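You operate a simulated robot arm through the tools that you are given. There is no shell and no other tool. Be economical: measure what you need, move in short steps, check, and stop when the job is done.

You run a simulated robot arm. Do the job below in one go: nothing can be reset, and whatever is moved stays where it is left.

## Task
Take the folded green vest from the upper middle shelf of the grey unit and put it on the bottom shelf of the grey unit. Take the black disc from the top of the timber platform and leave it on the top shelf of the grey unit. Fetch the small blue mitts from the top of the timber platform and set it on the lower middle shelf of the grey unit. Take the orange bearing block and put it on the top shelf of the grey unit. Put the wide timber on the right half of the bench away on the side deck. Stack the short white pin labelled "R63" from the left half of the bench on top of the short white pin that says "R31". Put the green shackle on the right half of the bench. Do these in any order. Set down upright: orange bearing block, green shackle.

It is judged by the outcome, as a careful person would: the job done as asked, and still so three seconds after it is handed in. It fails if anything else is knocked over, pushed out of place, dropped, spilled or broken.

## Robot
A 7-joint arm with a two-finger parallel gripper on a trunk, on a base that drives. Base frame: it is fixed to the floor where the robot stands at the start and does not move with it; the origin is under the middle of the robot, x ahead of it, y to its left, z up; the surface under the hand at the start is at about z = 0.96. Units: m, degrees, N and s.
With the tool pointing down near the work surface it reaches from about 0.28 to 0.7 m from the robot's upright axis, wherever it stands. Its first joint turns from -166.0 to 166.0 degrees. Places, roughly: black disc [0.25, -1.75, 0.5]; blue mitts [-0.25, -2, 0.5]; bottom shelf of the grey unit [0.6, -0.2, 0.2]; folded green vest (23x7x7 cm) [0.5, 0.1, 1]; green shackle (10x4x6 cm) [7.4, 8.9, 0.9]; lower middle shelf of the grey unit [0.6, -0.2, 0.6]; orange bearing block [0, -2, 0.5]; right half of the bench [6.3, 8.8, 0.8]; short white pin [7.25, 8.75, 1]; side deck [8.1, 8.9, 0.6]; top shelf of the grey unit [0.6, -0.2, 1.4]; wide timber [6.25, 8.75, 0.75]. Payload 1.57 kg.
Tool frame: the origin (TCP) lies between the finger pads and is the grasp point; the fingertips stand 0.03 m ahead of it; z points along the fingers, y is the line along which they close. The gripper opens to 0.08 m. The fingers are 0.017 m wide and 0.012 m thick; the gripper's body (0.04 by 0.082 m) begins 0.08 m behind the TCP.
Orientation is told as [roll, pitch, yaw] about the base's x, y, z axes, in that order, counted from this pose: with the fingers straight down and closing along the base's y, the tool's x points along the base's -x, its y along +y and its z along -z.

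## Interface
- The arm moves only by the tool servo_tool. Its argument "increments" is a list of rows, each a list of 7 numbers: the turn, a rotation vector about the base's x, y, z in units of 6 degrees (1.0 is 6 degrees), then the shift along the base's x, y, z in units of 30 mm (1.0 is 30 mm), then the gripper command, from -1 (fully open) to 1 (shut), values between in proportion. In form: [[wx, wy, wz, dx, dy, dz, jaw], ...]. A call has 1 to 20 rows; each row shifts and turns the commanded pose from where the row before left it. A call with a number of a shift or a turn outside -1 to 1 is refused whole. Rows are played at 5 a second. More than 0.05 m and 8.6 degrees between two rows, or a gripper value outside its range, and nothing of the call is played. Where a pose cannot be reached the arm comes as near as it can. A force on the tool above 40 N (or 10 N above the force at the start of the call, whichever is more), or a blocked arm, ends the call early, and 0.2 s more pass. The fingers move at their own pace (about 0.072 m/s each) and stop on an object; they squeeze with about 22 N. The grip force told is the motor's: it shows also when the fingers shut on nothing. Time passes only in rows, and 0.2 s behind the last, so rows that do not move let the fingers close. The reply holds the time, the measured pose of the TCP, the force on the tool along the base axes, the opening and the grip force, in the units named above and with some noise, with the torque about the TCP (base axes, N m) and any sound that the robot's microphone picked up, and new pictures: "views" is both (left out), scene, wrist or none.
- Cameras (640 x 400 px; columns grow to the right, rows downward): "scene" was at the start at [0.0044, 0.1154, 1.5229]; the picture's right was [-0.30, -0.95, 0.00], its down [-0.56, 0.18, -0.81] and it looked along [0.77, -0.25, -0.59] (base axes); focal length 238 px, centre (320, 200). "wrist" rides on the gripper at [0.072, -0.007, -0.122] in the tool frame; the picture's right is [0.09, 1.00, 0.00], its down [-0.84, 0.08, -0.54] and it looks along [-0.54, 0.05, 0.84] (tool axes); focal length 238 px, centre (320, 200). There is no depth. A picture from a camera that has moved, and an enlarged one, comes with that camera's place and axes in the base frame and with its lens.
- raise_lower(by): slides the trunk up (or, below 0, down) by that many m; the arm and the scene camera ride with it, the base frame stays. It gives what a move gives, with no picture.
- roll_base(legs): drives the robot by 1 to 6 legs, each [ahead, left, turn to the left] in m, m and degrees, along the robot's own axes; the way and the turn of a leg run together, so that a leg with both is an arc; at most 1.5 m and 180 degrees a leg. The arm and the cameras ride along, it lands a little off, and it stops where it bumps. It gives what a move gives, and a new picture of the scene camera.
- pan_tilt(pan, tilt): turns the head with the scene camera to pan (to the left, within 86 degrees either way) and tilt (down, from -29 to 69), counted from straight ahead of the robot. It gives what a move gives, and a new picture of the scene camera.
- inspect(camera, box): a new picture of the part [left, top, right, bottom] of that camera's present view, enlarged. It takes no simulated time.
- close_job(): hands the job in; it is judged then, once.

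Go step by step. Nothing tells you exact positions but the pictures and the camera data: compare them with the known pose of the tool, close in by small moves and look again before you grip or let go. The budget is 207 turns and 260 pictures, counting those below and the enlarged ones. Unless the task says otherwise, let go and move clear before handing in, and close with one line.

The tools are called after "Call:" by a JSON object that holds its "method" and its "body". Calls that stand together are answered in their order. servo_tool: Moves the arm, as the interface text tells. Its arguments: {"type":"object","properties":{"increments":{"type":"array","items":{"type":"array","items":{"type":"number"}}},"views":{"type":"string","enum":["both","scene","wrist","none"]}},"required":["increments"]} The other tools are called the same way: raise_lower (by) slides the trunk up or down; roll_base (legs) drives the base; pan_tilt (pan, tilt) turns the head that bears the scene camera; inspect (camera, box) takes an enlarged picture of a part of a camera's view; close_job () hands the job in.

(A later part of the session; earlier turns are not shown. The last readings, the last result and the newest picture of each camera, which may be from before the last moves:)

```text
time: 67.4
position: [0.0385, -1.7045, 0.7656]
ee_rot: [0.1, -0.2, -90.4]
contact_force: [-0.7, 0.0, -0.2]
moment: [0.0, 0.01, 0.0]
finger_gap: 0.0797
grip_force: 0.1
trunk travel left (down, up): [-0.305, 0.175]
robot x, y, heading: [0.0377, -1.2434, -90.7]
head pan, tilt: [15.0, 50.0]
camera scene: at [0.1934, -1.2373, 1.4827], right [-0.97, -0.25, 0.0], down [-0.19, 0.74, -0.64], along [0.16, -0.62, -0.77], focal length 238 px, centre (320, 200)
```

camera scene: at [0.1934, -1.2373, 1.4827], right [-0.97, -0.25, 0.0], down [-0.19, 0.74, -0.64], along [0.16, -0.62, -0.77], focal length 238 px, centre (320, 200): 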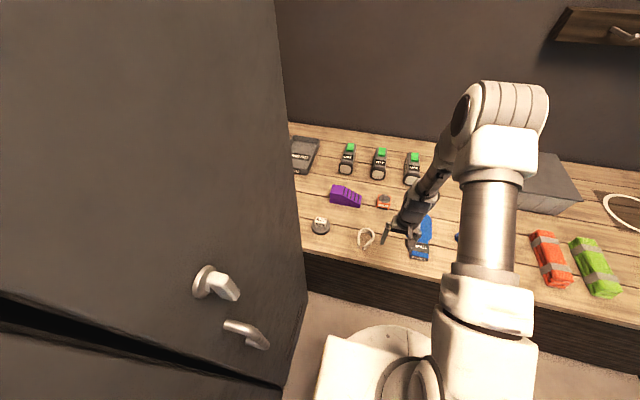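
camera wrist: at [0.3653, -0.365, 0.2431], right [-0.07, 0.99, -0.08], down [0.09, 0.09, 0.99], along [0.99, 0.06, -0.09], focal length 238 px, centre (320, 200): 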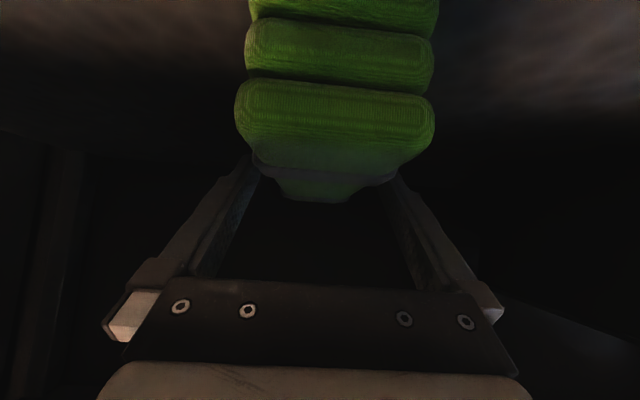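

By triangulation the platform top is at z ≈ 0.57, with the bearing block near (0.073, -2.01) and the disc with its cube near (0.33, -1.81). I'll ease off the locker, move closer and look with the wrist camera.

Call:
{"method": "roll_base", "body": {"legs": [[0, -0.03, 0.8], [0.12, 0, 0]]}}

Call:
{"method": "servo_tool", "body": {"increments": [[0, 0, 0, 1, 0, 0, -1], [0, 0, 0, 1, 0, 0, -1], [0, 0, 0, 1, 0, 0, -1], [0, 0, 0, 1, 0.5, 0, -1], [0, 0, 0, 1, 0.5, 0, -1], [0, 0, 0, 1, 0.5, 0, -1], [0, 0, 0, 1, 0.5, 0, -1], [0, 0, 0, 1, 0.5, 0, -1], [0, 0, 0, 0, 0, 0, -1]]}}

```text
time: 69.3
position: [0.0146, -1.8241, 0.7661]
ee_rot: [0.2, -0.1, -89.6]
contact_force: [0.5, -0.2, 0.1]
moment: [0.01, -0.01, -0.05]
finger_gap: 0.0801
grip_force: 0.2
trunk travel left (down, up): [-0.305, 0.175]
robot x, y, heading: [0.0007, -1.3617, -90.0]
head pan, tilt: [15.0, 50.0]
camera scene: at [0.1633, -1.3536, 1.4827], right [-0.97, -0.26, 0.0], down [-0.2, 0.74, -0.64], along [0.17, -0.62, -0.77], focal length 238 px, centre (320, 200)
```

scene: 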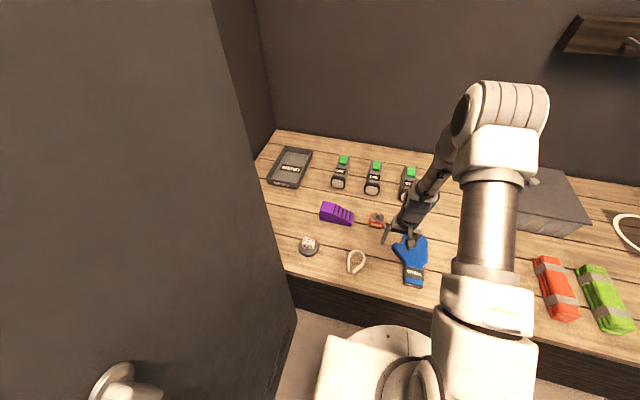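

```text
time: 71.3
position: [0.2547, -1.7508, 0.7643]
ee_rot: [0.2, -0.2, -89.7]
contact_force: [-0.2, 0.8, 0.0]
moment: [0.02, -0.02, -0.01]
finger_gap: 0.0801
grip_force: 0.0
trunk travel left (down, up): [-0.305, 0.175]
robot x, y, heading: [0.0043, -1.3606, -89.9]
head pan, tilt: [15.0, 50.0]
camera scene: at [0.1634, -1.3536, 1.4827], right [-0.97, -0.26, 0.0], down [-0.2, 0.74, -0.64], along [0.17, -0.62, -0.77], focal length 238 px, centre (320, 200)
camera wrist: at [0.247, -1.6786, 0.8858], right [1.0, 0.1, 0.0], down [0.08, -0.83, 0.54], along [0.06, -0.54, -0.84], focal length 238 px, centre (320, 200)
```

scene: 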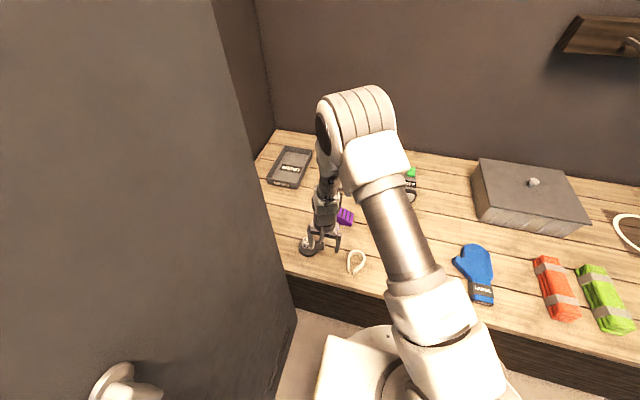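
wrist: 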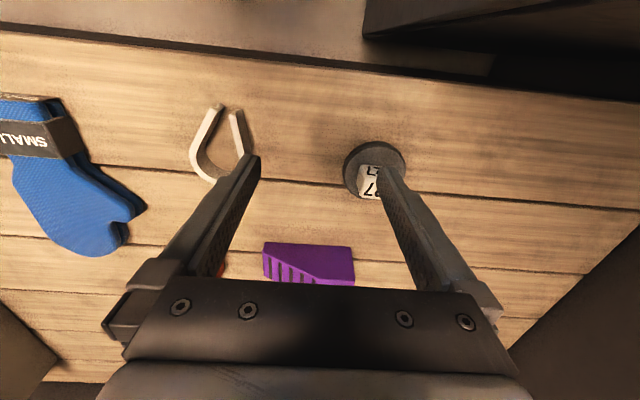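

The disc seems about 8–9 cm across, near the gripper's limit, and the cube is small. I'll move nearer for a better measure.

Call:
{"method": "servo_tool", "body": {"increments": [[0, 0, 0, 1, 0.3, 0, -1], [0, 0, 0, 1, 0.3, 0, -1], [0, 0, 0, 0.8, 0, 0, -1], [0, 0, 0, 0, 0, -0.7, -1], [0, 0, 0, 0, 0, 0, -1]], "views": "wrist"}}

Call:
{"method": "inspect", "body": {"camera": "wrist", "box": [240, 100, 400, 200]}}

Call:
{"method": "pan_tilt", "body": {"pan": 35, "tilt": 55}}

Call:
{"method": "inspect", "body": {"camera": "scene", "box": [300, 140, 460, 240]}}

```text
time: 72.5
position: [0.336, -1.7306, 0.7452]
ee_rot: [0.2, -0.2, -89.6]
contact_force: [0.0, -0.3, 0.8]
moment: [0.0, 0.02, -0.01]
finger_gap: 0.0802
grip_force: 0.0
trunk travel left (down, up): [-0.305, 0.175]
robot x, y, heading: [0.0046, -1.3596, -89.8]
head pan, tilt: [15.0, 50.0]
camera wrist: at [0.3299, -1.6593, 0.8651], right [1.0, 0.1, 0.0], down [0.08, -0.83, 0.54], along [0.06, -0.54, -0.84], focal length 238 px, centre (320, 200)
```

wrist: 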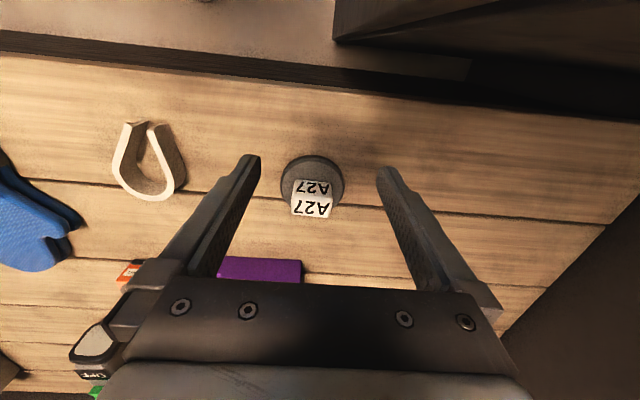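

```text
4.00 times, centred on (320, 150) of wrist
camera zoom: at [0.3299, -1.6593, 0.8651], right [1.0, 0.1, 0.0], down [0.08, -0.83, 0.54], along [0.06, -0.54, -0.84], focal length 953 px, centre (320, 400)
```

zoom: 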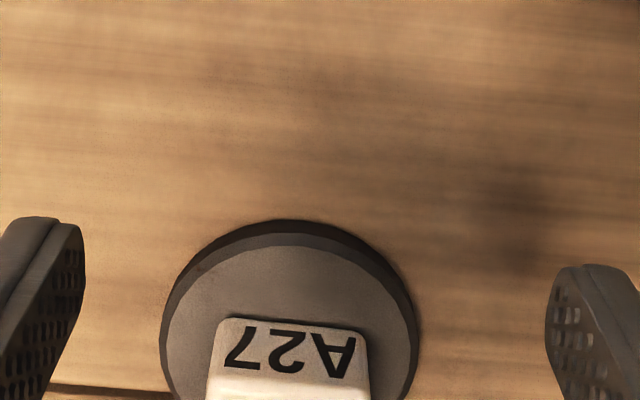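

```text
time: 73.4
position: [0.3369, -1.7301, 0.7436]
ee_rot: [0.2, -0.2, -89.6]
contact_force: [-0.7, 0.0, 0.2]
moment: [0.01, 0.03, 0.04]
finger_gap: 0.08
grip_force: 0.2
trunk travel left (down, up): [-0.305, 0.175]
robot x, y, heading: [0.0022, -1.3608, -89.9]
head pan, tilt: [35.0, 55.0]
camera scene: at [0.1846, -1.3383, 1.4762], right [-0.82, -0.57, 0.0], down [-0.47, 0.67, -0.57], along [0.33, -0.47, -0.82], focal length 238 px, centre (320, 200)
```

scene: 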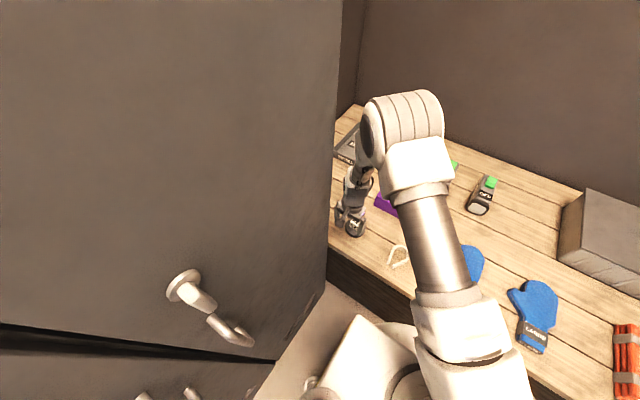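

```text
4.00 times, centred on (380, 190) of scene
camera zoom: at [0.1846, -1.3383, 1.4762], right [-0.82, -0.57, 0.0], down [-0.47, 0.67, -0.57], along [0.33, -0.47, -0.82], focal length 950 px, centre (80, 240)
```

zoom: 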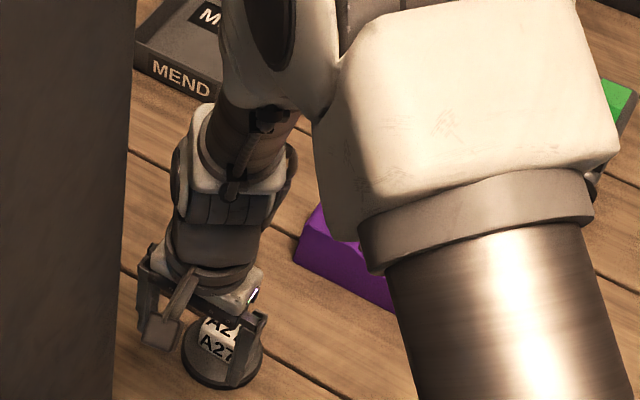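

The disc is about 8.6 cm across, so I can't span it directly; the cube is about 4 cm. I'll move over the cube and try it, watching whether it is loose.

Call:
{"method": "servo_tool", "body": {"increments": [[0, 0, 0, 0, -1, 0, -1], [0, 0, 0, 0, -1, 0, -1], [0, 0, 0, 0, -0.2, -0.6, -1], [0, 0, 0, 0, 0, -1, -1], [0, 0, 0, 0, 0, -1, -1], [0, 0, 0, 0, 0, 0, -1]]}}

```text
time: 74.8
position: [0.3386, -1.7964, 0.6664]
ee_rot: [0.2, -0.2, -89.7]
contact_force: [0.4, 0.0, 0.0]
moment: [0.01, -0.02, -0.01]
finger_gap: 0.0798
grip_force: 0.0
trunk travel left (down, up): [-0.305, 0.175]
robot x, y, heading: [0.0045, -1.3598, -89.9]
head pan, tilt: [35.0, 55.0]
camera scene: at [0.1847, -1.3384, 1.4762], right [-0.82, -0.58, 0.0], down [-0.47, 0.67, -0.57], along [0.33, -0.47, -0.82], focal length 238 px, centre (320, 200)
camera wrist: at [0.3305, -1.7252, 0.7876], right [1.0, 0.1, 0.0], down [0.08, -0.83, 0.54], along [0.06, -0.54, -0.84], focal length 238 px, centre (320, 200)
```

scene: 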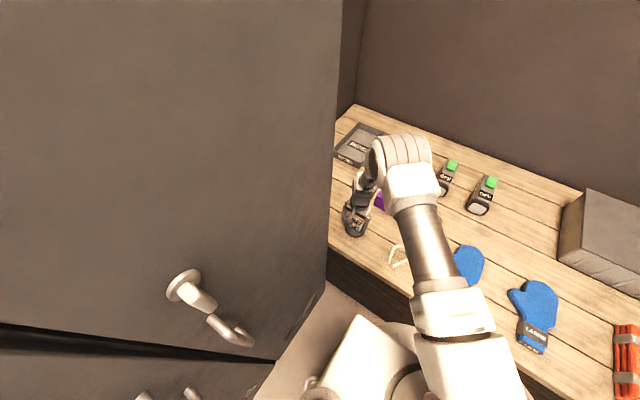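
wrist: 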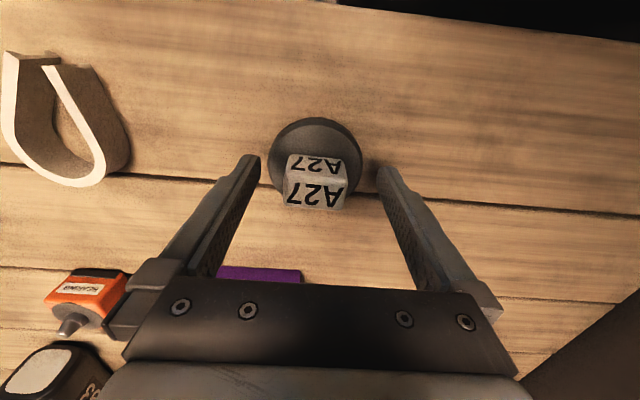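

The cube's top centre looks to be near y ≈ -1.83. Shifting forward 3 cm and lowering slightly for a check.

Call:
{"method": "servo_tool", "body": {"increments": [[0, 0, 0, 0, -1, 0, -1], [0, 0, 0, 0, 0, -0.8, -1], [0, 0, 0, 0, 0, 0, -1]], "views": "wrist"}}

Call:
{"method": "inspect", "body": {"camera": "scene", "box": [320, 170, 400, 250]}}

```text
time: 75.6
position: [0.3407, -1.8266, 0.6432]
ee_rot: [0.2, -0.1, -89.6]
contact_force: [0.1, 0.3, 0.7]
moment: [-0.02, -0.01, 0.01]
finger_gap: 0.0802
grip_force: 0.1
trunk travel left (down, up): [-0.305, 0.175]
robot x, y, heading: [0.0047, -1.3632, -90.0]
head pan, tilt: [35.0, 55.0]
camera wrist: at [0.3319, -1.7552, 0.764], right [1.0, 0.1, 0.0], down [0.08, -0.83, 0.54], along [0.06, -0.54, -0.84], focal length 238 px, centre (320, 200)
```

wrist: 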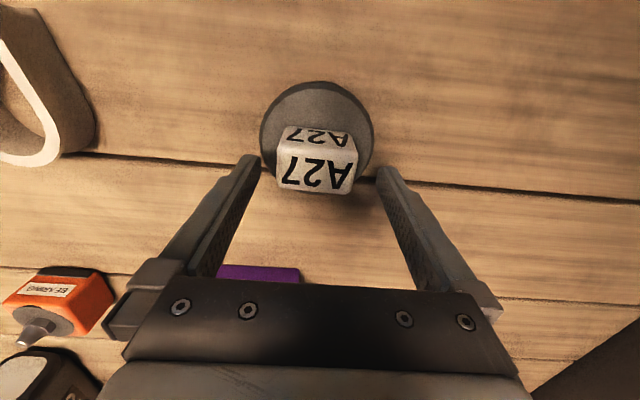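

```text
5.00 times, centred on (360, 210) of scene
camera zoom: at [0.1847, -1.3384, 1.4762], right [-0.82, -0.58, 0.0], down [-0.47, 0.67, -0.57], along [0.33, -0.47, -0.82], focal length 1188 px, centre (120, 150)
```

zoom: 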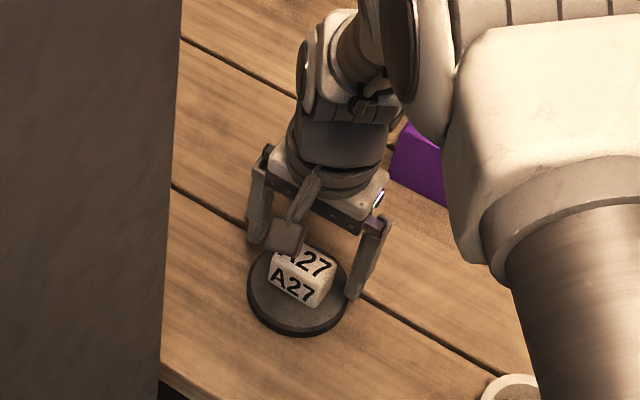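

The cube is centred under the fingers. Descending 14 mm and closing gently on it.

Call:
{"method": "servo_tool", "body": {"increments": [[0, 0, 0, -0.1, 0, -0.25, -1], [0, 0, 0, 0, 0, -0.22, -1], [0, 0, 0, 0, 0, 0, -1], [0, 0, 0, 0, 0, 0, 1], [0, 0, 0, 0, 0, 0, 1], [0, 0, 0, 0, 0, 0, 1]], "views": "wrist"}}

```text
time: 77.0
position: [0.337, -1.827, 0.6284]
ee_rot: [0.2, -0.2, -89.6]
contact_force: [0.5, -0.3, 0.4]
moment: [-0.01, 0.07, -0.02]
finger_gap: 0.048
grip_force: 21.9
trunk travel left (down, up): [-0.305, 0.175]
robot x, y, heading: [0.0048, -1.3594, -89.8]
head pan, tilt: [35.0, 55.0]
camera wrist: at [0.3285, -1.7549, 0.7495], right [1.0, 0.1, 0.0], down [0.08, -0.83, 0.54], along [0.06, -0.54, -0.84], focal length 238 px, centre (320, 200)
```

wrist: 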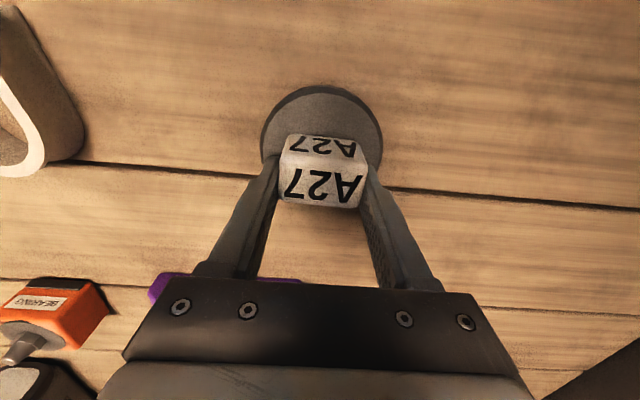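

Gripped at 48 mm. Lifting 3 cm to see whether the cube comes off the disc.

Call:
{"method": "servo_tool", "body": {"increments": [[0, 0, 0, 0, 0, 0.5, 1], [0, 0, 0, 0, 0, 0.7, 1], [0, 0, 0, 0, 0, 0, 1]], "views": "wrist"}}

Call:
{"method": "inspect", "body": {"camera": "scene", "box": [320, 170, 400, 250]}}

```text
time: 77.8
position: [0.336, -1.8247, 0.6648]
ee_rot: [0.1, -0.1, -89.6]
contact_force: [-0.7, 1.1, -3.1]
moment: [0.0, -0.01, 0.01]
finger_gap: 0.0483
grip_force: 22.0
trunk travel left (down, up): [-0.305, 0.175]
robot x, y, heading: [0.0012, -1.3661, -89.9]
head pan, tilt: [35.0, 55.0]
camera wrist: at [0.3282, -1.7543, 0.7866], right [1.0, 0.1, 0.0], down [0.08, -0.84, 0.54], along [0.06, -0.54, -0.84], focal length 238 px, centre (320, 200)
```

wrist: 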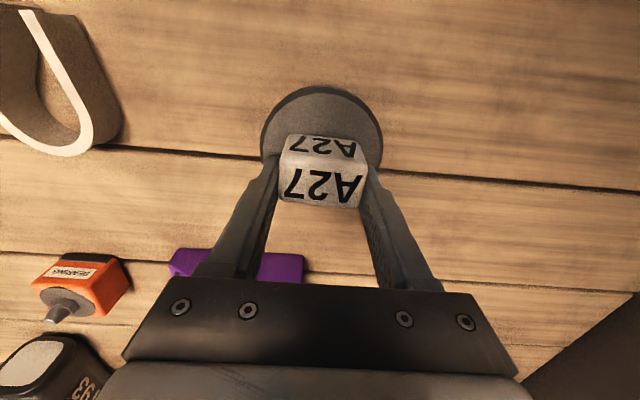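

```text
5.00 times, centred on (360, 210) of scene
camera zoom: at [0.1848, -1.3384, 1.4762], right [-0.82, -0.58, 0.0], down [-0.47, 0.67, -0.57], along [0.33, -0.47, -0.82], focal length 1188 px, centre (120, 150)
```

zoom: 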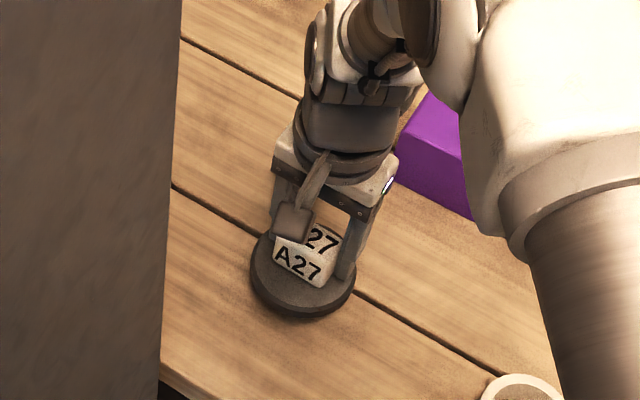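

The disc came up with the cube: it's a single piece with the cube as handle (about 0.35 kg). I'll lift it high, centre the arm, and carry it to the shelf unit.

Call:
{"method": "servo_tool", "body": {"increments": [[0, 0, 0, 0, 0, 1, 1], [0, 0, 0, 0, 0, 1, 1], [0, 0, 0, 0, 0, 1, 1], [0, 0, 0, 0, 0, 1, 1], [0, 0, 0, -1, 0, 0.5, 1], [0, 0, 0, -1, 0, 0.5, 1], [0, 0, 0, -1, 0, 0.5, 1], [0, 0, 0, -1, 0, 0.5, 1], [0, 0, 0, -1, 0, 0.5, 1], [0, 0, 0, -1, 0, 0.5, 1], [0, 0, 0, -1, 0, 0.5, 1], [0, 0, 0, -1, 0, 0.5, 1], [0, 0, 0, -1, 0, 0, 1], [0, 0, 0, -1, 0, 0, 1], [0, 0, 0, -1, 0, 0, 1], [0, 0, 0, 0, 0, 0, 1]], "views": "wrist"}}

Call:
{"method": "roll_base", "body": {"legs": [[-0.9, 0, 0], [0, -0.5, 0], [0, 0, 90]]}}

Call:
{"method": "raise_lower", "body": {"by": 0.175}}

Call:
{"method": "pan_tilt", "body": {"pan": 0, "tilt": 20}}

```text
time: 81.2
position: [0.0058, -1.8243, 0.9041]
ee_rot: [0.2, -0.1, -89.7]
contact_force: [-0.9, -0.3, -4.3]
moment: [-0.08, 0.0, 0.01]
finger_gap: 0.0479
grip_force: 21.7
trunk travel left (down, up): [-0.305, 0.175]
robot x, y, heading: [0.0008, -1.3628, -89.9]
head pan, tilt: [35.0, 55.0]
camera wrist: at [-0.0018, -1.7536, 1.026], right [1.0, 0.1, 0.0], down [0.08, -0.83, 0.54], along [0.06, -0.54, -0.84], focal length 238 px, centre (320, 200)
```

wrist: 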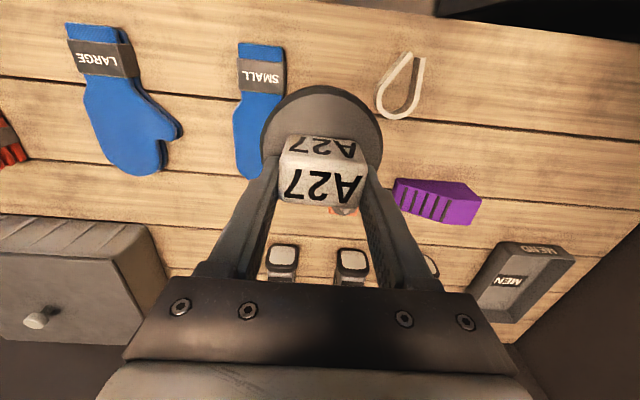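

```text
time: 96.3
position: [-0.0279, -0.4591, 0.9048]
ee_rot: [0.3, -0.2, -0.5]
contact_force: [-0.3, -0.6, -2.9]
moment: [0.03, -0.04, 0.02]
finger_gap: 0.0482
grip_force: 22.6
trunk travel left (down, up): [-0.305, 0.175]
robot x, y, heading: [-0.4908, -0.4583, -0.6]
head pan, tilt: [35.0, 55.0]
camera scene: at [-0.5089, -0.273, 1.4762], right [0.56, -0.83, 0.0], down [-0.68, -0.46, -0.57], along [0.47, 0.32, -0.82], focal length 238 px, centre (320, 200)
```

scene: 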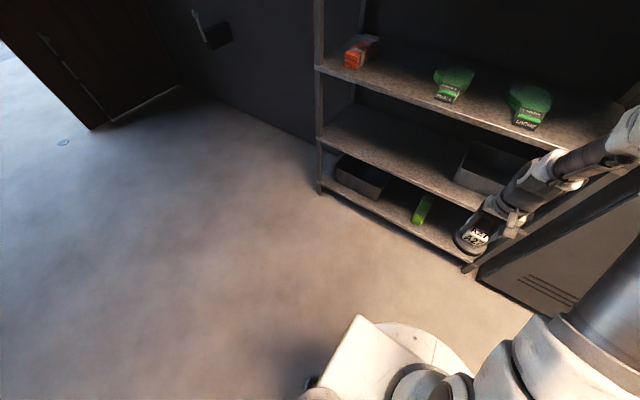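

```text
time: 98.3
position: [-0.0273, -0.4606, 1.0791]
ee_rot: [0.2, -0.1, -0.5]
contact_force: [-0.4, 0.4, -2.9]
moment: [-0.04, -0.05, -0.01]
finger_gap: 0.0479
grip_force: 21.9
trunk travel left (down, up): [-0.48, 0.0]
robot x, y, heading: [-0.4934, -0.457, -0.6]
head pan, tilt: [35.0, 55.0]
```

```text
time: 99.3
position: [-0.0284, -0.4611, 1.0794]
ee_rot: [0.2, -0.1, -0.4]
contact_force: [0.1, -0.4, -3.7]
moment: [-0.02, -0.03, 0.06]
finger_gap: 0.0478
grip_force: 21.9
trunk travel left (down, up): [-0.48, 0.0]
robot x, y, heading: [-0.4917, -0.4591, -0.7]
head pan, tilt: [0.0, 20.0]
camera scene: at [-0.4754, -0.3147, 1.7032], right [-0.01, -1.0, 0.0], down [-0.34, 0.0, -0.94], along [0.94, -0.01, -0.34], focal length 238 px, centre (320, 200)
```

scene: 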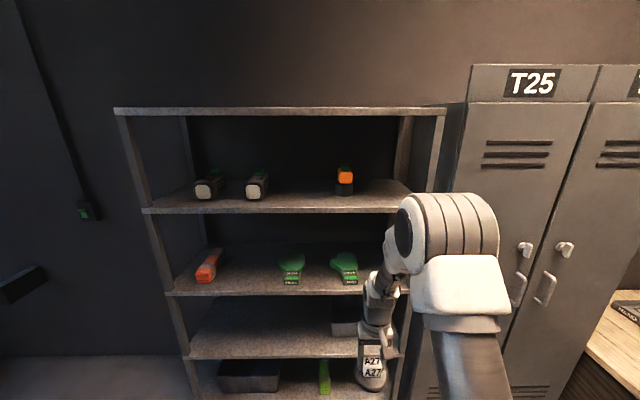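

The unit has a roof panel at about z = 1.69, so the top shelf (z ≈ 1.36) is also a compartment. I'll raise the hand outside the unit first and see how the arm sits relative to the roof.

Call:
{"method": "servo_tool", "body": {"increments": [[0, 0, 0, 0, 0, 1, 1], [0, 0, 0, 0, 0, 1, 1], [0, 0, 0, 0, 0, 1, 1], [0, 0, 0, 0, 0, 1, 1], [0, 0, 0, 0, 0, 1, 1], [0, 0, 0, 0, 0, 1, 1], [0, 0, 0, 0, 0, 1, 1], [0, 0, 0, 0, 0, 1, 1], [0, 0, 0, 0, 0, 1, 1], [0, 0, 0, 0, 0, 1, 1], [0, 0, 0, 0, 0, 1, 1], [0, 0, 0, 0, 0, 1, 1], [0, 0, 0, 0, 0, 0, 1]]}}

```text
time: 102.1
position: [-0.0279, -0.4582, 1.4415]
ee_rot: [0.3, 0.0, -0.6]
contact_force: [0.4, 0.0, -3.4]
moment: [-0.04, -0.01, 0.01]
finger_gap: 0.0477
grip_force: 22.4
trunk travel left (down, up): [-0.48, 0.0]
robot x, y, heading: [-0.4873, -0.4521, -1.0]
head pan, tilt: [0.0, 20.0]
camera scene: at [-0.4753, -0.3148, 1.7033], right [-0.01, -1.0, 0.0], down [-0.34, 0.0, -0.94], along [0.94, -0.01, -0.34], focal length 238 px, centre (320, 200)
camera wrist: at [-0.0996, -0.4658, 1.5627], right [-0.08, 1.0, 0.0], down [0.84, 0.07, 0.54], along [0.54, 0.05, -0.84], focal length 238 px, centre (320, 200)
```

scene: 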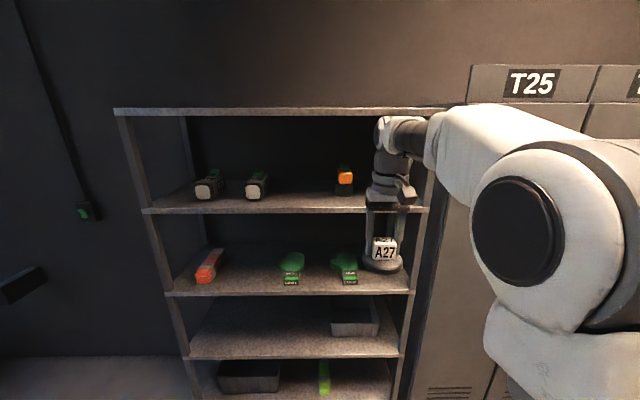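
wrist: 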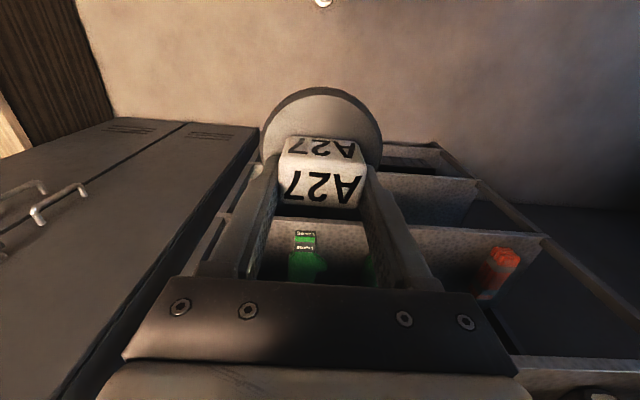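

The wrist's top sits about 0.25 m above the TCP; with the disc on the shelf that leaves about 3 cm to the roof. The free spot on the shelf is y ≈ -0.15, near the front, so I'll shift left and approach.

Call:
{"method": "roll_base", "body": {"legs": [[0, 0.31, 0.8], [0.3, 0, 0]]}}

Call:
{"method": "inspect", "body": {"camera": "scene", "box": [240, 40, 480, 280]}}

```text
time: 107.2
position: [0.2714, -0.1469, 1.4412]
ee_rot: [0.2, -0.1, -0.3]
contact_force: [-0.1, -1.2, -3.1]
moment: [0.05, -0.01, -0.02]
finger_gap: 0.0481
grip_force: 22.1
trunk travel left (down, up): [-0.48, 0.0]
robot x, y, heading: [-0.1865, -0.143, -0.5]
head pan, tilt: [0.0, 20.0]
camera scene: at [-0.1768, -0.0035, 1.7033], right [-0.01, -1.0, 0.0], down [-0.34, 0.0, -0.94], along [0.94, -0.01, -0.34], focal length 238 px, centre (320, 200)
```

scene: 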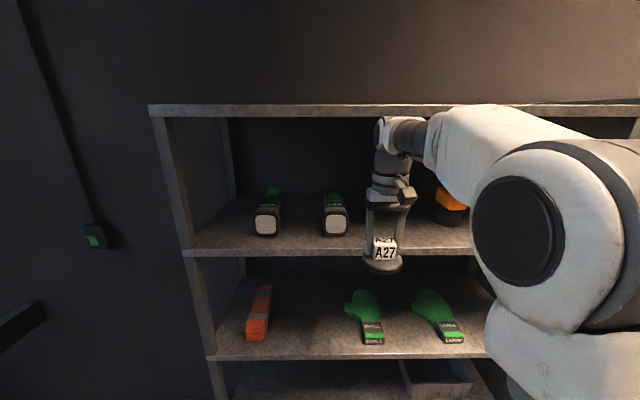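

```text
1.67 times, centred on (360, 160) of scene
camera zoom: at [-0.1768, -0.0035, 1.7033], right [-0.01, -1.0, 0.0], down [-0.34, 0.0, -0.94], along [0.94, -0.01, -0.34], focal length 396 px, centre (253, 267)
```

zoom: 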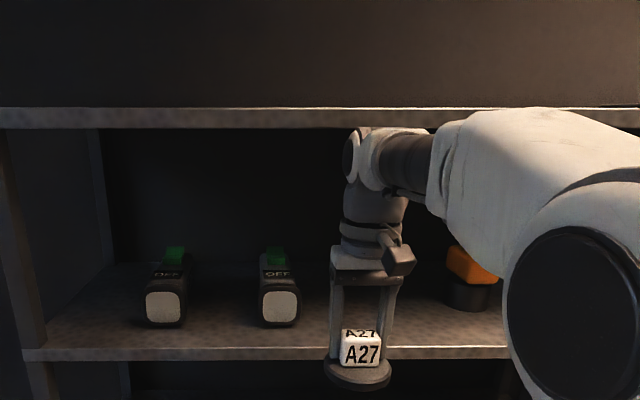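

At eye level the numbers are exact: roof underside 1.698, wrist top = TCP + 0.258, disc bottom = TCP - 0.06, shelf 1.367. TCP at 1.431 fits. I'll lower the trunk 10 cm so that the forearm sits lower too.

Call:
{"method": "raise_lower", "body": {"by": -0.1}}

Call:
{"method": "servo_tool", "body": {"increments": [[0, 0, 0, 0, 0, 1, 1], [0, 0, 0, 0, 0, 1, 1], [0, 0, 0, 0, 0, 1, 1], [0, 0, 0, 0, 0, 0, 1]], "views": "scene"}}

```text
time: 108.5
position: [0.2708, -0.1467, 1.3416]
ee_rot: [0.1, -0.1, -0.4]
contact_force: [-0.6, -0.5, -3.3]
moment: [-0.03, -0.01, 0.0]
finger_gap: 0.0477
grip_force: 21.6
trunk travel left (down, up): [-0.38, 0.1]
robot x, y, heading: [-0.1925, -0.1438, -0.6]
head pan, tilt: [0.0, 20.0]
```

```text
time: 109.5
position: [0.2709, -0.1457, 1.4333]
ee_rot: [0.2, -0.2, -0.4]
contact_force: [-0.2, 0.0, -3.3]
moment: [0.02, 0.02, 0.01]
finger_gap: 0.0479
grip_force: 21.9
trunk travel left (down, up): [-0.38, 0.1]
robot x, y, heading: [-0.1923, -0.1445, -0.9]
head pan, tilt: [0.0, 20.0]
camera scene: at [-0.1772, -0.0035, 1.6033], right [-0.01, -1.0, 0.0], down [-0.34, 0.0, -0.94], along [0.94, -0.01, -0.34], focal length 238 px, centre (320, 200)
```

scene: 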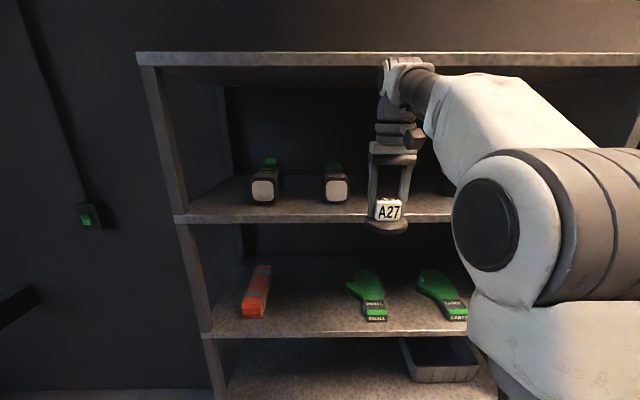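

Good slope now. Driving forward 15 cm to bring the disc over the shelf front.

Call:
{"method": "roll_base", "body": {"legs": [[0.155, 0, 0]]}}

Call:
{"method": "inspect", "body": {"camera": "scene", "box": [260, 40, 500, 280]}}

```text
time: 111.2
position: [0.4275, -0.1452, 1.4334]
ee_rot: [0.2, 0.0, -0.3]
contact_force: [-0.1, 0.9, -3.0]
moment: [-0.02, 0.01, -0.01]
finger_gap: 0.0474
grip_force: 21.5
trunk travel left (down, up): [-0.38, 0.1]
robot x, y, heading: [-0.0383, -0.1465, -0.5]
head pan, tilt: [0.0, 20.0]
camera scene: at [-0.0215, -0.0048, 1.6033], right [-0.01, -1.0, 0.0], down [-0.34, 0.0, -0.94], along [0.94, -0.01, -0.34], focal length 238 px, centre (320, 200)
```

scene: 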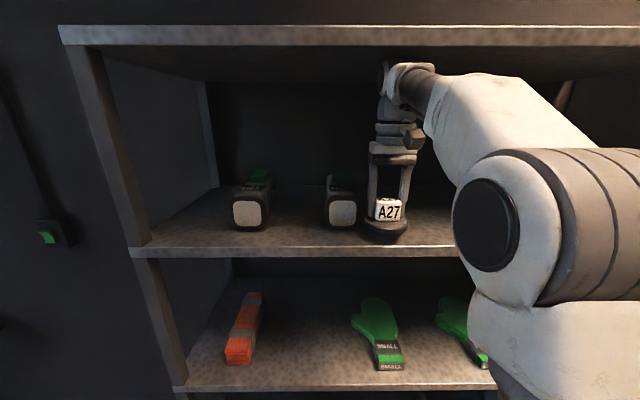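

```text
1.67 times, centred on (380, 160) of scene
camera zoom: at [-0.0215, -0.0048, 1.6033], right [-0.01, -1.0, 0.0], down [-0.34, 0.0, -0.94], along [0.94, -0.01, -0.34], focal length 396 px, centre (220, 267)
```

zoom: 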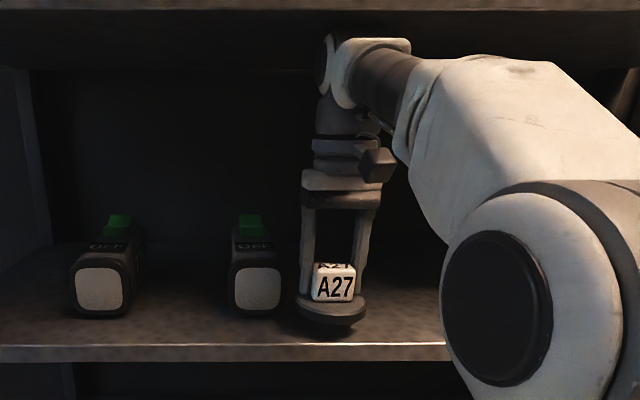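

Clear of the roof and over the shelf. I'll nudge 2.5 cm deeper and 3.5 cm right (away from the bottle), then lower to contact.

Call:
{"method": "servo_tool", "body": {"increments": [[0, 0, 0, 0.4, -0.6, 0, 1], [0, 0, 0, 0.4, -0.6, 0, 1], [0, 0, 0, 0, 0, -0.15, 1], [0, 0, 0, 0, 0, -0.1, 1], [0, 0, 0, 0, 0, -0.1, 1], [0, 0, 0, 0, 0, 0, 1]], "views": "scene"}}

```text
time: 112.5
position: [0.4514, -0.1811, 1.4211]
ee_rot: [0.2, -0.2, -0.2]
contact_force: [-0.6, -0.1, -2.1]
moment: [-0.01, -0.04, 0.03]
finger_gap: 0.0478
grip_force: 22.0
trunk travel left (down, up): [-0.38, 0.1]
robot x, y, heading: [-0.0364, -0.1471, -0.3]
head pan, tilt: [0.0, 20.0]
camera scene: at [-0.0217, -0.0048, 1.6033], right [-0.01, -1.0, 0.0], down [-0.34, 0.0, -0.94], along [0.94, -0.01, -0.34], focal length 238 px, centre (320, 200)
```

scene: 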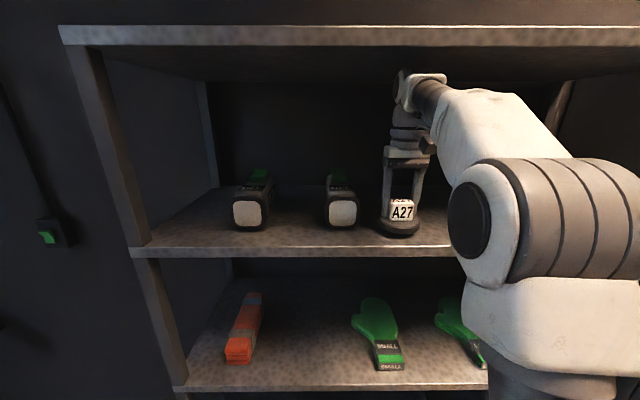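

Call:
{"method": "servo_tool", "body": {"increments": [[0, 0, 0, 0, 0, -0.1, 1], [0, 0, 0, 0, 0, -0.1, 1], [0, 0, 0, 0, 0, 0, 1]], "views": "none"}}

```text
time: 113.3
position: [0.451, -0.1807, 1.4171]
ee_rot: [0.3, -0.1, -0.2]
contact_force: [0.6, -0.3, -3.1]
moment: [0.01, 0.01, -0.02]
finger_gap: 0.0478
grip_force: 21.7
trunk travel left (down, up): [-0.38, 0.1]
robot x, y, heading: [-0.0385, -0.1458, -0.3]
head pan, tilt: [0.0, 20.0]
```

Not yet in contact. I'll keep lowering in small steps until the weight comes off.

Call:
{"method": "servo_tool", "body": {"increments": [[0, 0, 0, 0, 0, -0.15, 1], [0, 0, 0, 0, 0, -0.15, 1], [0, 0, 0, 0, 0, 0, 1]], "views": "none"}}

Call:
{"method": "inspect", "body": {"camera": "scene", "box": [340, 160, 460, 270]}}

```text
time: 114.2
position: [0.4512, -0.1801, 1.4082]
ee_rot: [0.1, -0.3, -0.2]
contact_force: [1.5, -0.2, 6.2]
moment: [-0.24, 0.28, 0.02]
finger_gap: 0.0478
grip_force: 22.1
trunk travel left (down, up): [-0.38, 0.1]
robot x, y, heading: [-0.0383, -0.1473, -0.4]
head pan, tilt: [0.0, 20.0]
```

```text
3.64 times, centred on (400, 215) of scene
camera zoom: at [-0.0221, -0.0048, 1.6035], right [-0.01, -1.0, 0.0], down [-0.34, 0.0, -0.94], along [0.94, -0.01, -0.34], focal length 864 px, centre (29, 146)
```

zoom: 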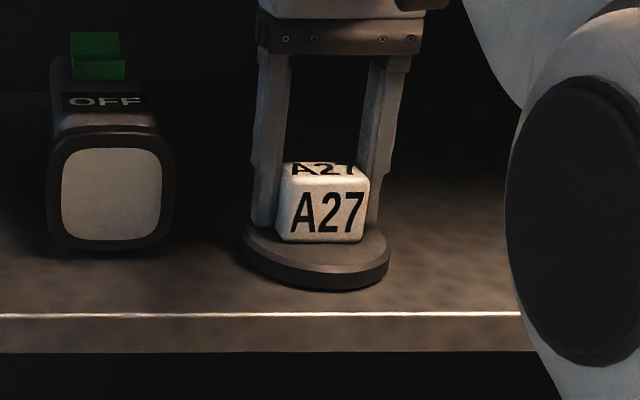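

The disc rests on the shelf. Opening and backing straight out (fingers slide past the cube's sides).

Call:
{"method": "servo_tool", "body": {"increments": [[0, 0, 0, 0, 0, 0.1, 1], [0, 0, 0, 0, 0, 0, -1], [0, 0, 0, 0, 0, 0, -1], [0, 0, 0, 0, 0, 0.15, -1], [0, 0, 0, -0.5, 0, 0, -1], [0, 0, 0, 0, 0, 0, -1]], "views": "wrist"}}

Call:
{"method": "roll_base", "body": {"legs": [[-0.45, 0, 0]]}}

```text
time: 115.5
position: [0.4364, -0.1805, 1.4146]
ee_rot: [0.2, -0.2, -0.1]
contact_force: [-1.0, 0.0, -0.3]
moment: [0.02, -0.03, 0.03]
finger_gap: 0.0801
grip_force: 0.1
trunk travel left (down, up): [-0.38, 0.1]
robot x, y, heading: [-0.04, -0.1512, -0.5]
head pan, tilt: [0.0, 20.0]
camera wrist: at [0.3632, -0.1888, 1.5358], right [-0.09, 1.0, 0.0], down [0.84, 0.07, 0.54], along [0.54, 0.05, -0.84], focal length 238 px, centre (320, 200)
```

wrist: 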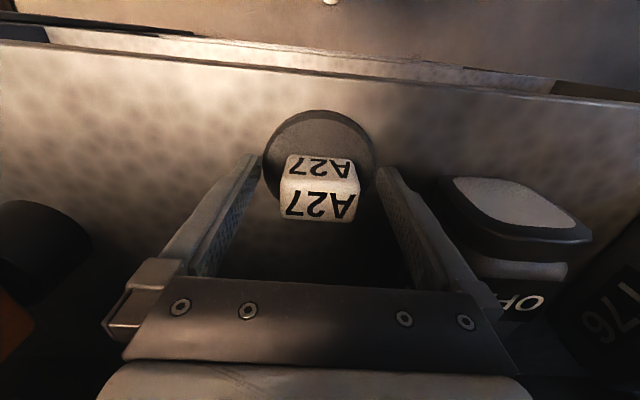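

```text
time: 119.0
position: [-0.0141, -0.179, 1.4149]
ee_rot: [0.2, -0.2, -0.5]
contact_force: [-0.2, -0.3, 0.1]
moment: [-0.02, 0.01, 0.0]
finger_gap: 0.0801
grip_force: 0.0
trunk travel left (down, up): [-0.38, 0.1]
robot x, y, heading: [-0.4881, -0.1421, -0.5]
head pan, tilt: [0.0, 20.0]
camera scene: at [-0.4716, -0.0008, 1.6033], right [-0.01, -1.0, 0.0], down [-0.34, 0.0, -0.94], along [0.94, -0.01, -0.34], focal length 238 px, centre (320, 200)
```

scene: 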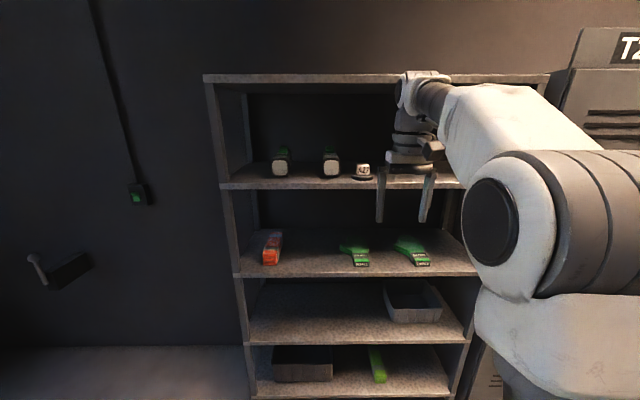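

The disc stands well on the top shelf. Back to the platform for the bearing block.

Call:
{"method": "roll_base", "body": {"legs": [[0, 0, -89.5], [1.23, 0, 0], [0, 0.49, 0]]}}

Call:
{"method": "raise_lower", "body": {"by": -0.15}}

Call:
{"method": "pan_tilt", "body": {"pan": 0, "tilt": 55}}

Call:
{"method": "servo_tool", "body": {"increments": [[0, 0, 0, 0, 0, -1, -1], [0, 0, 0, 0, 0, -1, -1], [0, 0, 0, 0, 0, -1, -1], [0, 0, 0, 0, 0, -1, -1], [0, 0, 0, 0, 0, -1, -1], [0, 0, 0, 0, 0, -1, -1], [0, 0, 0, 0, 0, -1, -1], [0, 0, 0, 0, 0, -1, -1], [0, 0, 0, 0, 0, -1, -1], [0, 0, 0, 0, 0, -1, -1], [0, 0, 0, 0, 0, -1, -1], [0, 0, 0, 0, 0, -1, -1], [0, 0, 0, 0, 0, -1, -1], [0, 0, 0, 0, 0, -1, -1], [0, 0, 0, 0, 0, -1, -1], [0, 0, 0, 0, 0, 0, -1]]}}

```text
time: 136.1
position: [-0.0312, -1.8381, 1.4148]
ee_rot: [0.3, 0.0, -89.7]
contact_force: [-0.6, -0.7, -0.4]
moment: [-0.03, 0.0, -0.01]
finger_gap: 0.08
grip_force: 0.1
trunk travel left (down, up): [-0.38, 0.1]
robot x, y, heading: [0.0, -1.3611, -89.8]
head pan, tilt: [0.0, 20.0]
camera scene: at [0.1396, -1.3752, 1.6033], right [-1.0, 0.0, 0.0], down [0.0, 0.34, -0.94], along [0.0, -0.94, -0.34], focal length 238 px, centre (320, 200)
```

scene: 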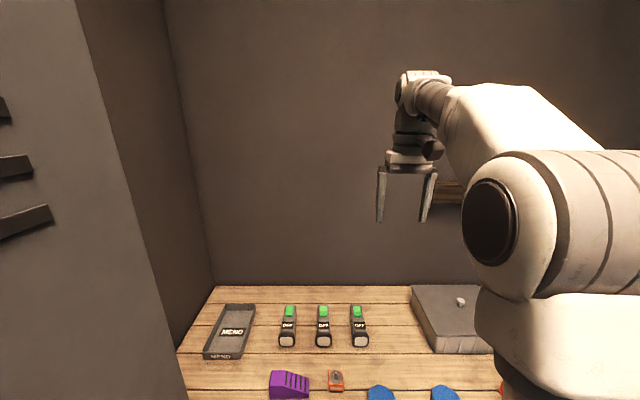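

```text
time: 137.9
position: [-0.0329, -1.8389, 1.2647]
ee_rot: [0.2, -0.2, -89.7]
contact_force: [0.7, 0.5, -0.1]
moment: [-0.02, 0.01, -0.01]
finger_gap: 0.0801
grip_force: 0.0
trunk travel left (down, up): [-0.23, 0.25]
robot x, y, heading: [-0.0008, -1.3657, -89.9]
head pan, tilt: [0.0, 20.0]
```

```text
time: 138.9
position: [-0.0317, -1.8386, 1.2643]
ee_rot: [0.2, -0.1, -89.7]
contact_force: [0.4, -0.2, -0.2]
moment: [-0.01, 0.04, 0.01]
finger_gap: 0.0799
grip_force: 0.0
trunk travel left (down, up): [-0.23, 0.25]
robot x, y, heading: [-0.0016, -1.3602, -89.8]
head pan, tilt: [0.0, 55.0]
camera scene: at [0.1395, -1.3542, 1.4013], right [-1.0, 0.0, 0.0], down [0.0, 0.82, -0.57], along [0.0, -0.57, -0.82], focal length 238 px, centre (320, 200)
```

scene: 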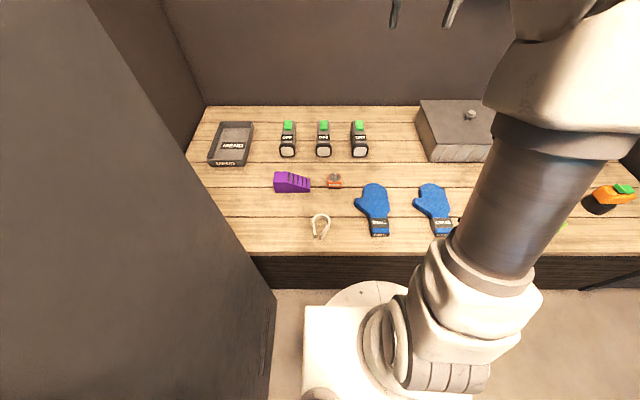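

```text
time: 142.3
position: [-0.0324, -1.8385, 0.8137]
ee_rot: [0.2, -0.2, -89.8]
contact_force: [-0.7, -0.2, 0.3]
moment: [-0.05, -0.01, 0.0]
finger_gap: 0.0798
grip_force: 0.0
trunk travel left (down, up): [-0.23, 0.25]
robot x, y, heading: [-0.0039, -1.3632, -89.6]
head pan, tilt: [0.0, 55.0]
camera scene: at [0.1395, -1.3542, 1.4012], right [-1.0, 0.0, 0.0], down [0.0, 0.82, -0.57], along [0.0, -0.57, -0.82], focal length 238 px, centre (320, 200)
camera wrist: at [-0.0407, -1.7677, 0.9347], right [1.0, 0.1, 0.0], down [0.08, -0.83, 0.54], along [0.06, -0.54, -0.84], focal length 238 px, centre (320, 200)
```

scene: 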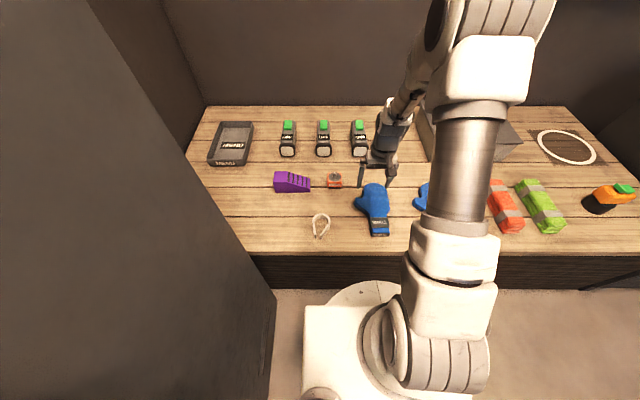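
wrist: 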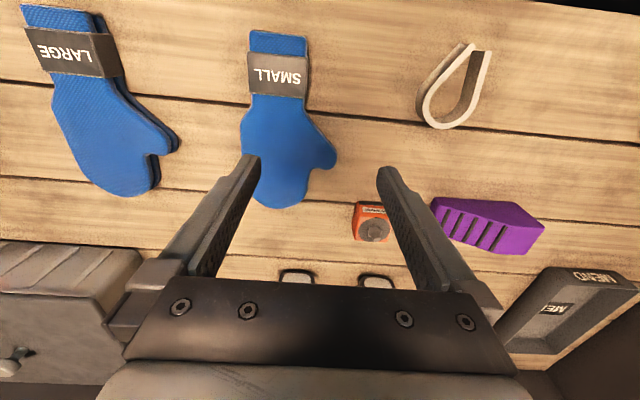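

The bearing block is at about (0.072, -2.006). Moving above it.

Call:
{"method": "servo_tool", "body": {"increments": [[0, 0, 0, 0.58, -0.93, 0, -1], [0, 0, 0, 0.58, -0.93, 0, -1], [0, 0, 0, 0.58, -0.93, 0, -1], [0, 0, 0, 0.58, -0.93, 0, -1], [0, 0, 0, 0.58, -0.93, -0.5, -1], [0, 0, 0, 0.58, -0.93, -0.7, -1], [0, 0, 0, 0, 0, -0.8, -1], [0, 0, 0, 0, 0, -0.8, -1], [0, 0, 0, 0, 0, 0, -1]]}}

```text
time: 144.3
position: [0.0723, -2.0044, 0.7313]
ee_rot: [0.2, -0.1, -89.7]
contact_force: [0.6, -0.3, 0.6]
moment: [0.0, -0.02, 0.01]
finger_gap: 0.0801
grip_force: 0.1
trunk travel left (down, up): [-0.23, 0.25]
robot x, y, heading: [-0.001, -1.3632, -90.0]
head pan, tilt: [0.0, 55.0]
camera scene: at [0.1395, -1.3542, 1.4012], right [-1.0, 0.0, 0.0], down [0.0, 0.82, -0.57], along [0.0, -0.57, -0.82], focal length 238 px, centre (320, 200)
camera wrist: at [0.0645, -1.9329, 0.8518], right [1.0, 0.1, 0.0], down [0.08, -0.83, 0.54], along [0.06, -0.54, -0.84], focal length 238 px, centre (320, 200)
```

scene: 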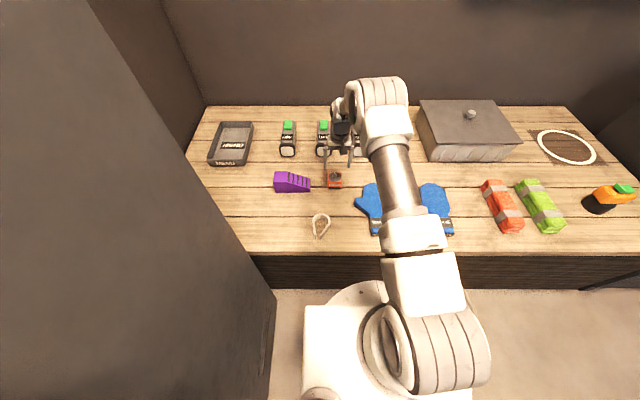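
wrist: 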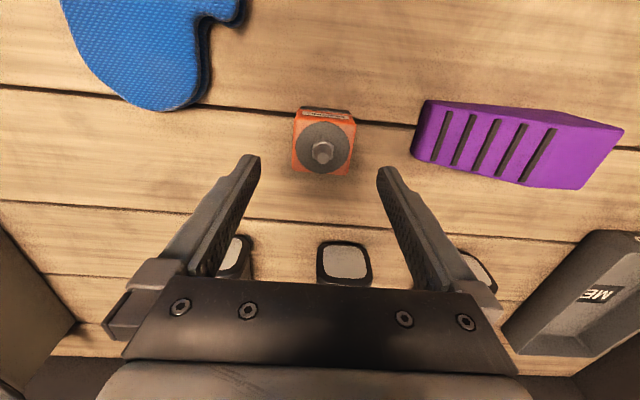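

Block is between the fingers; I'll shift 1 cm forward and descend to just above.

Call:
{"method": "servo_tool", "body": {"increments": [[0, 0, 0, 0.1, -0.35, -0.6, -1], [0, 0, 0, 0, 0, -0.7, -1], [0, 0, 0, 0, 0, -0.6, -1], [0, 0, 0, 0, 0, 0, -1]], "views": "wrist"}}

Call:
{"method": "inspect", "body": {"camera": "scene", "box": [300, 130, 380, 200]}}

```text
time: 145.3
position: [0.075, -2.0152, 0.6752]
ee_rot: [0.2, -0.2, -89.7]
contact_force: [0.2, -0.5, 0.3]
moment: [0.02, 0.02, 0.0]
finger_gap: 0.08
grip_force: 0.0
trunk travel left (down, up): [-0.23, 0.25]
robot x, y, heading: [-0.0025, -1.3648, -89.8]
head pan, tilt: [0.0, 55.0]
camera wrist: at [0.0676, -1.9435, 0.7959], right [1.0, 0.1, 0.0], down [0.08, -0.83, 0.54], along [0.06, -0.54, -0.84], focal length 238 px, centre (320, 200)
```

wrist: 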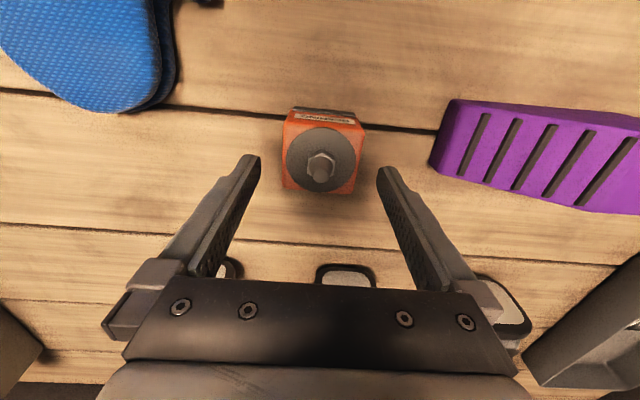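

```text
5.71 times, centred on (340, 165) of scene
camera zoom: at [0.1395, -1.3542, 1.4012], right [-1.0, 0.0, 0.0], down [0.0, 0.82, -0.57], along [0.0, -0.57, -0.82], focal length 1357 px, centre (206, 400)
```

zoom: 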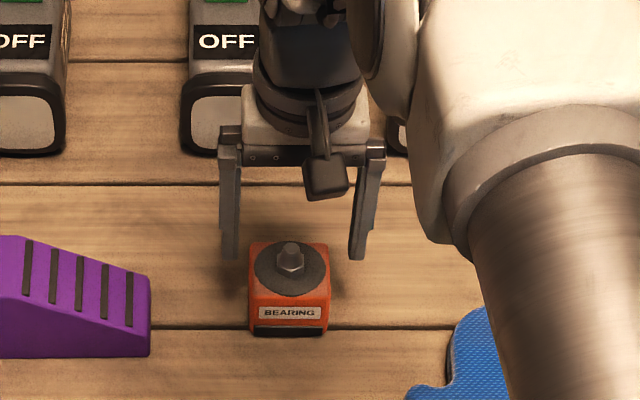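

Well aligned. Descending 6 cm and closing.

Call:
{"method": "servo_tool", "body": {"increments": [[0, 0, 0, 0, 0, -0.7, -1], [0, 0, 0, 0, 0, -0.7, -1], [0, 0, 0, 0, 0, -0.65, -1], [0, 0, 0, 0, 0, 0, -1], [0, 0, 0, 0, 0, 0, 1], [0, 0, 0, 0, 0, 0, 1], [0, 0, 0, 0, 0, 0, 1]], "views": "wrist"}}

```text
time: 146.9
position: [0.074, -2.0139, 0.6113]
ee_rot: [0.2, -0.2, -89.6]
contact_force: [1.7, -0.9, -0.3]
moment: [-0.14, 0.06, 0.05]
finger_gap: 0.0602
grip_force: 22.1
trunk travel left (down, up): [-0.23, 0.25]
robot x, y, heading: [0.0009, -1.3632, -90.2]
head pan, tilt: [0.0, 55.0]
camera wrist: at [0.0679, -1.9434, 0.7329], right [1.0, 0.1, 0.0], down [0.08, -0.83, 0.54], along [0.06, -0.54, -0.84], focal length 238 px, centre (320, 200)
```

wrist: 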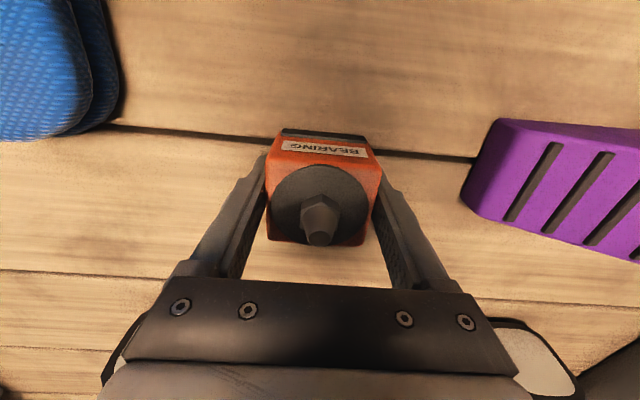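

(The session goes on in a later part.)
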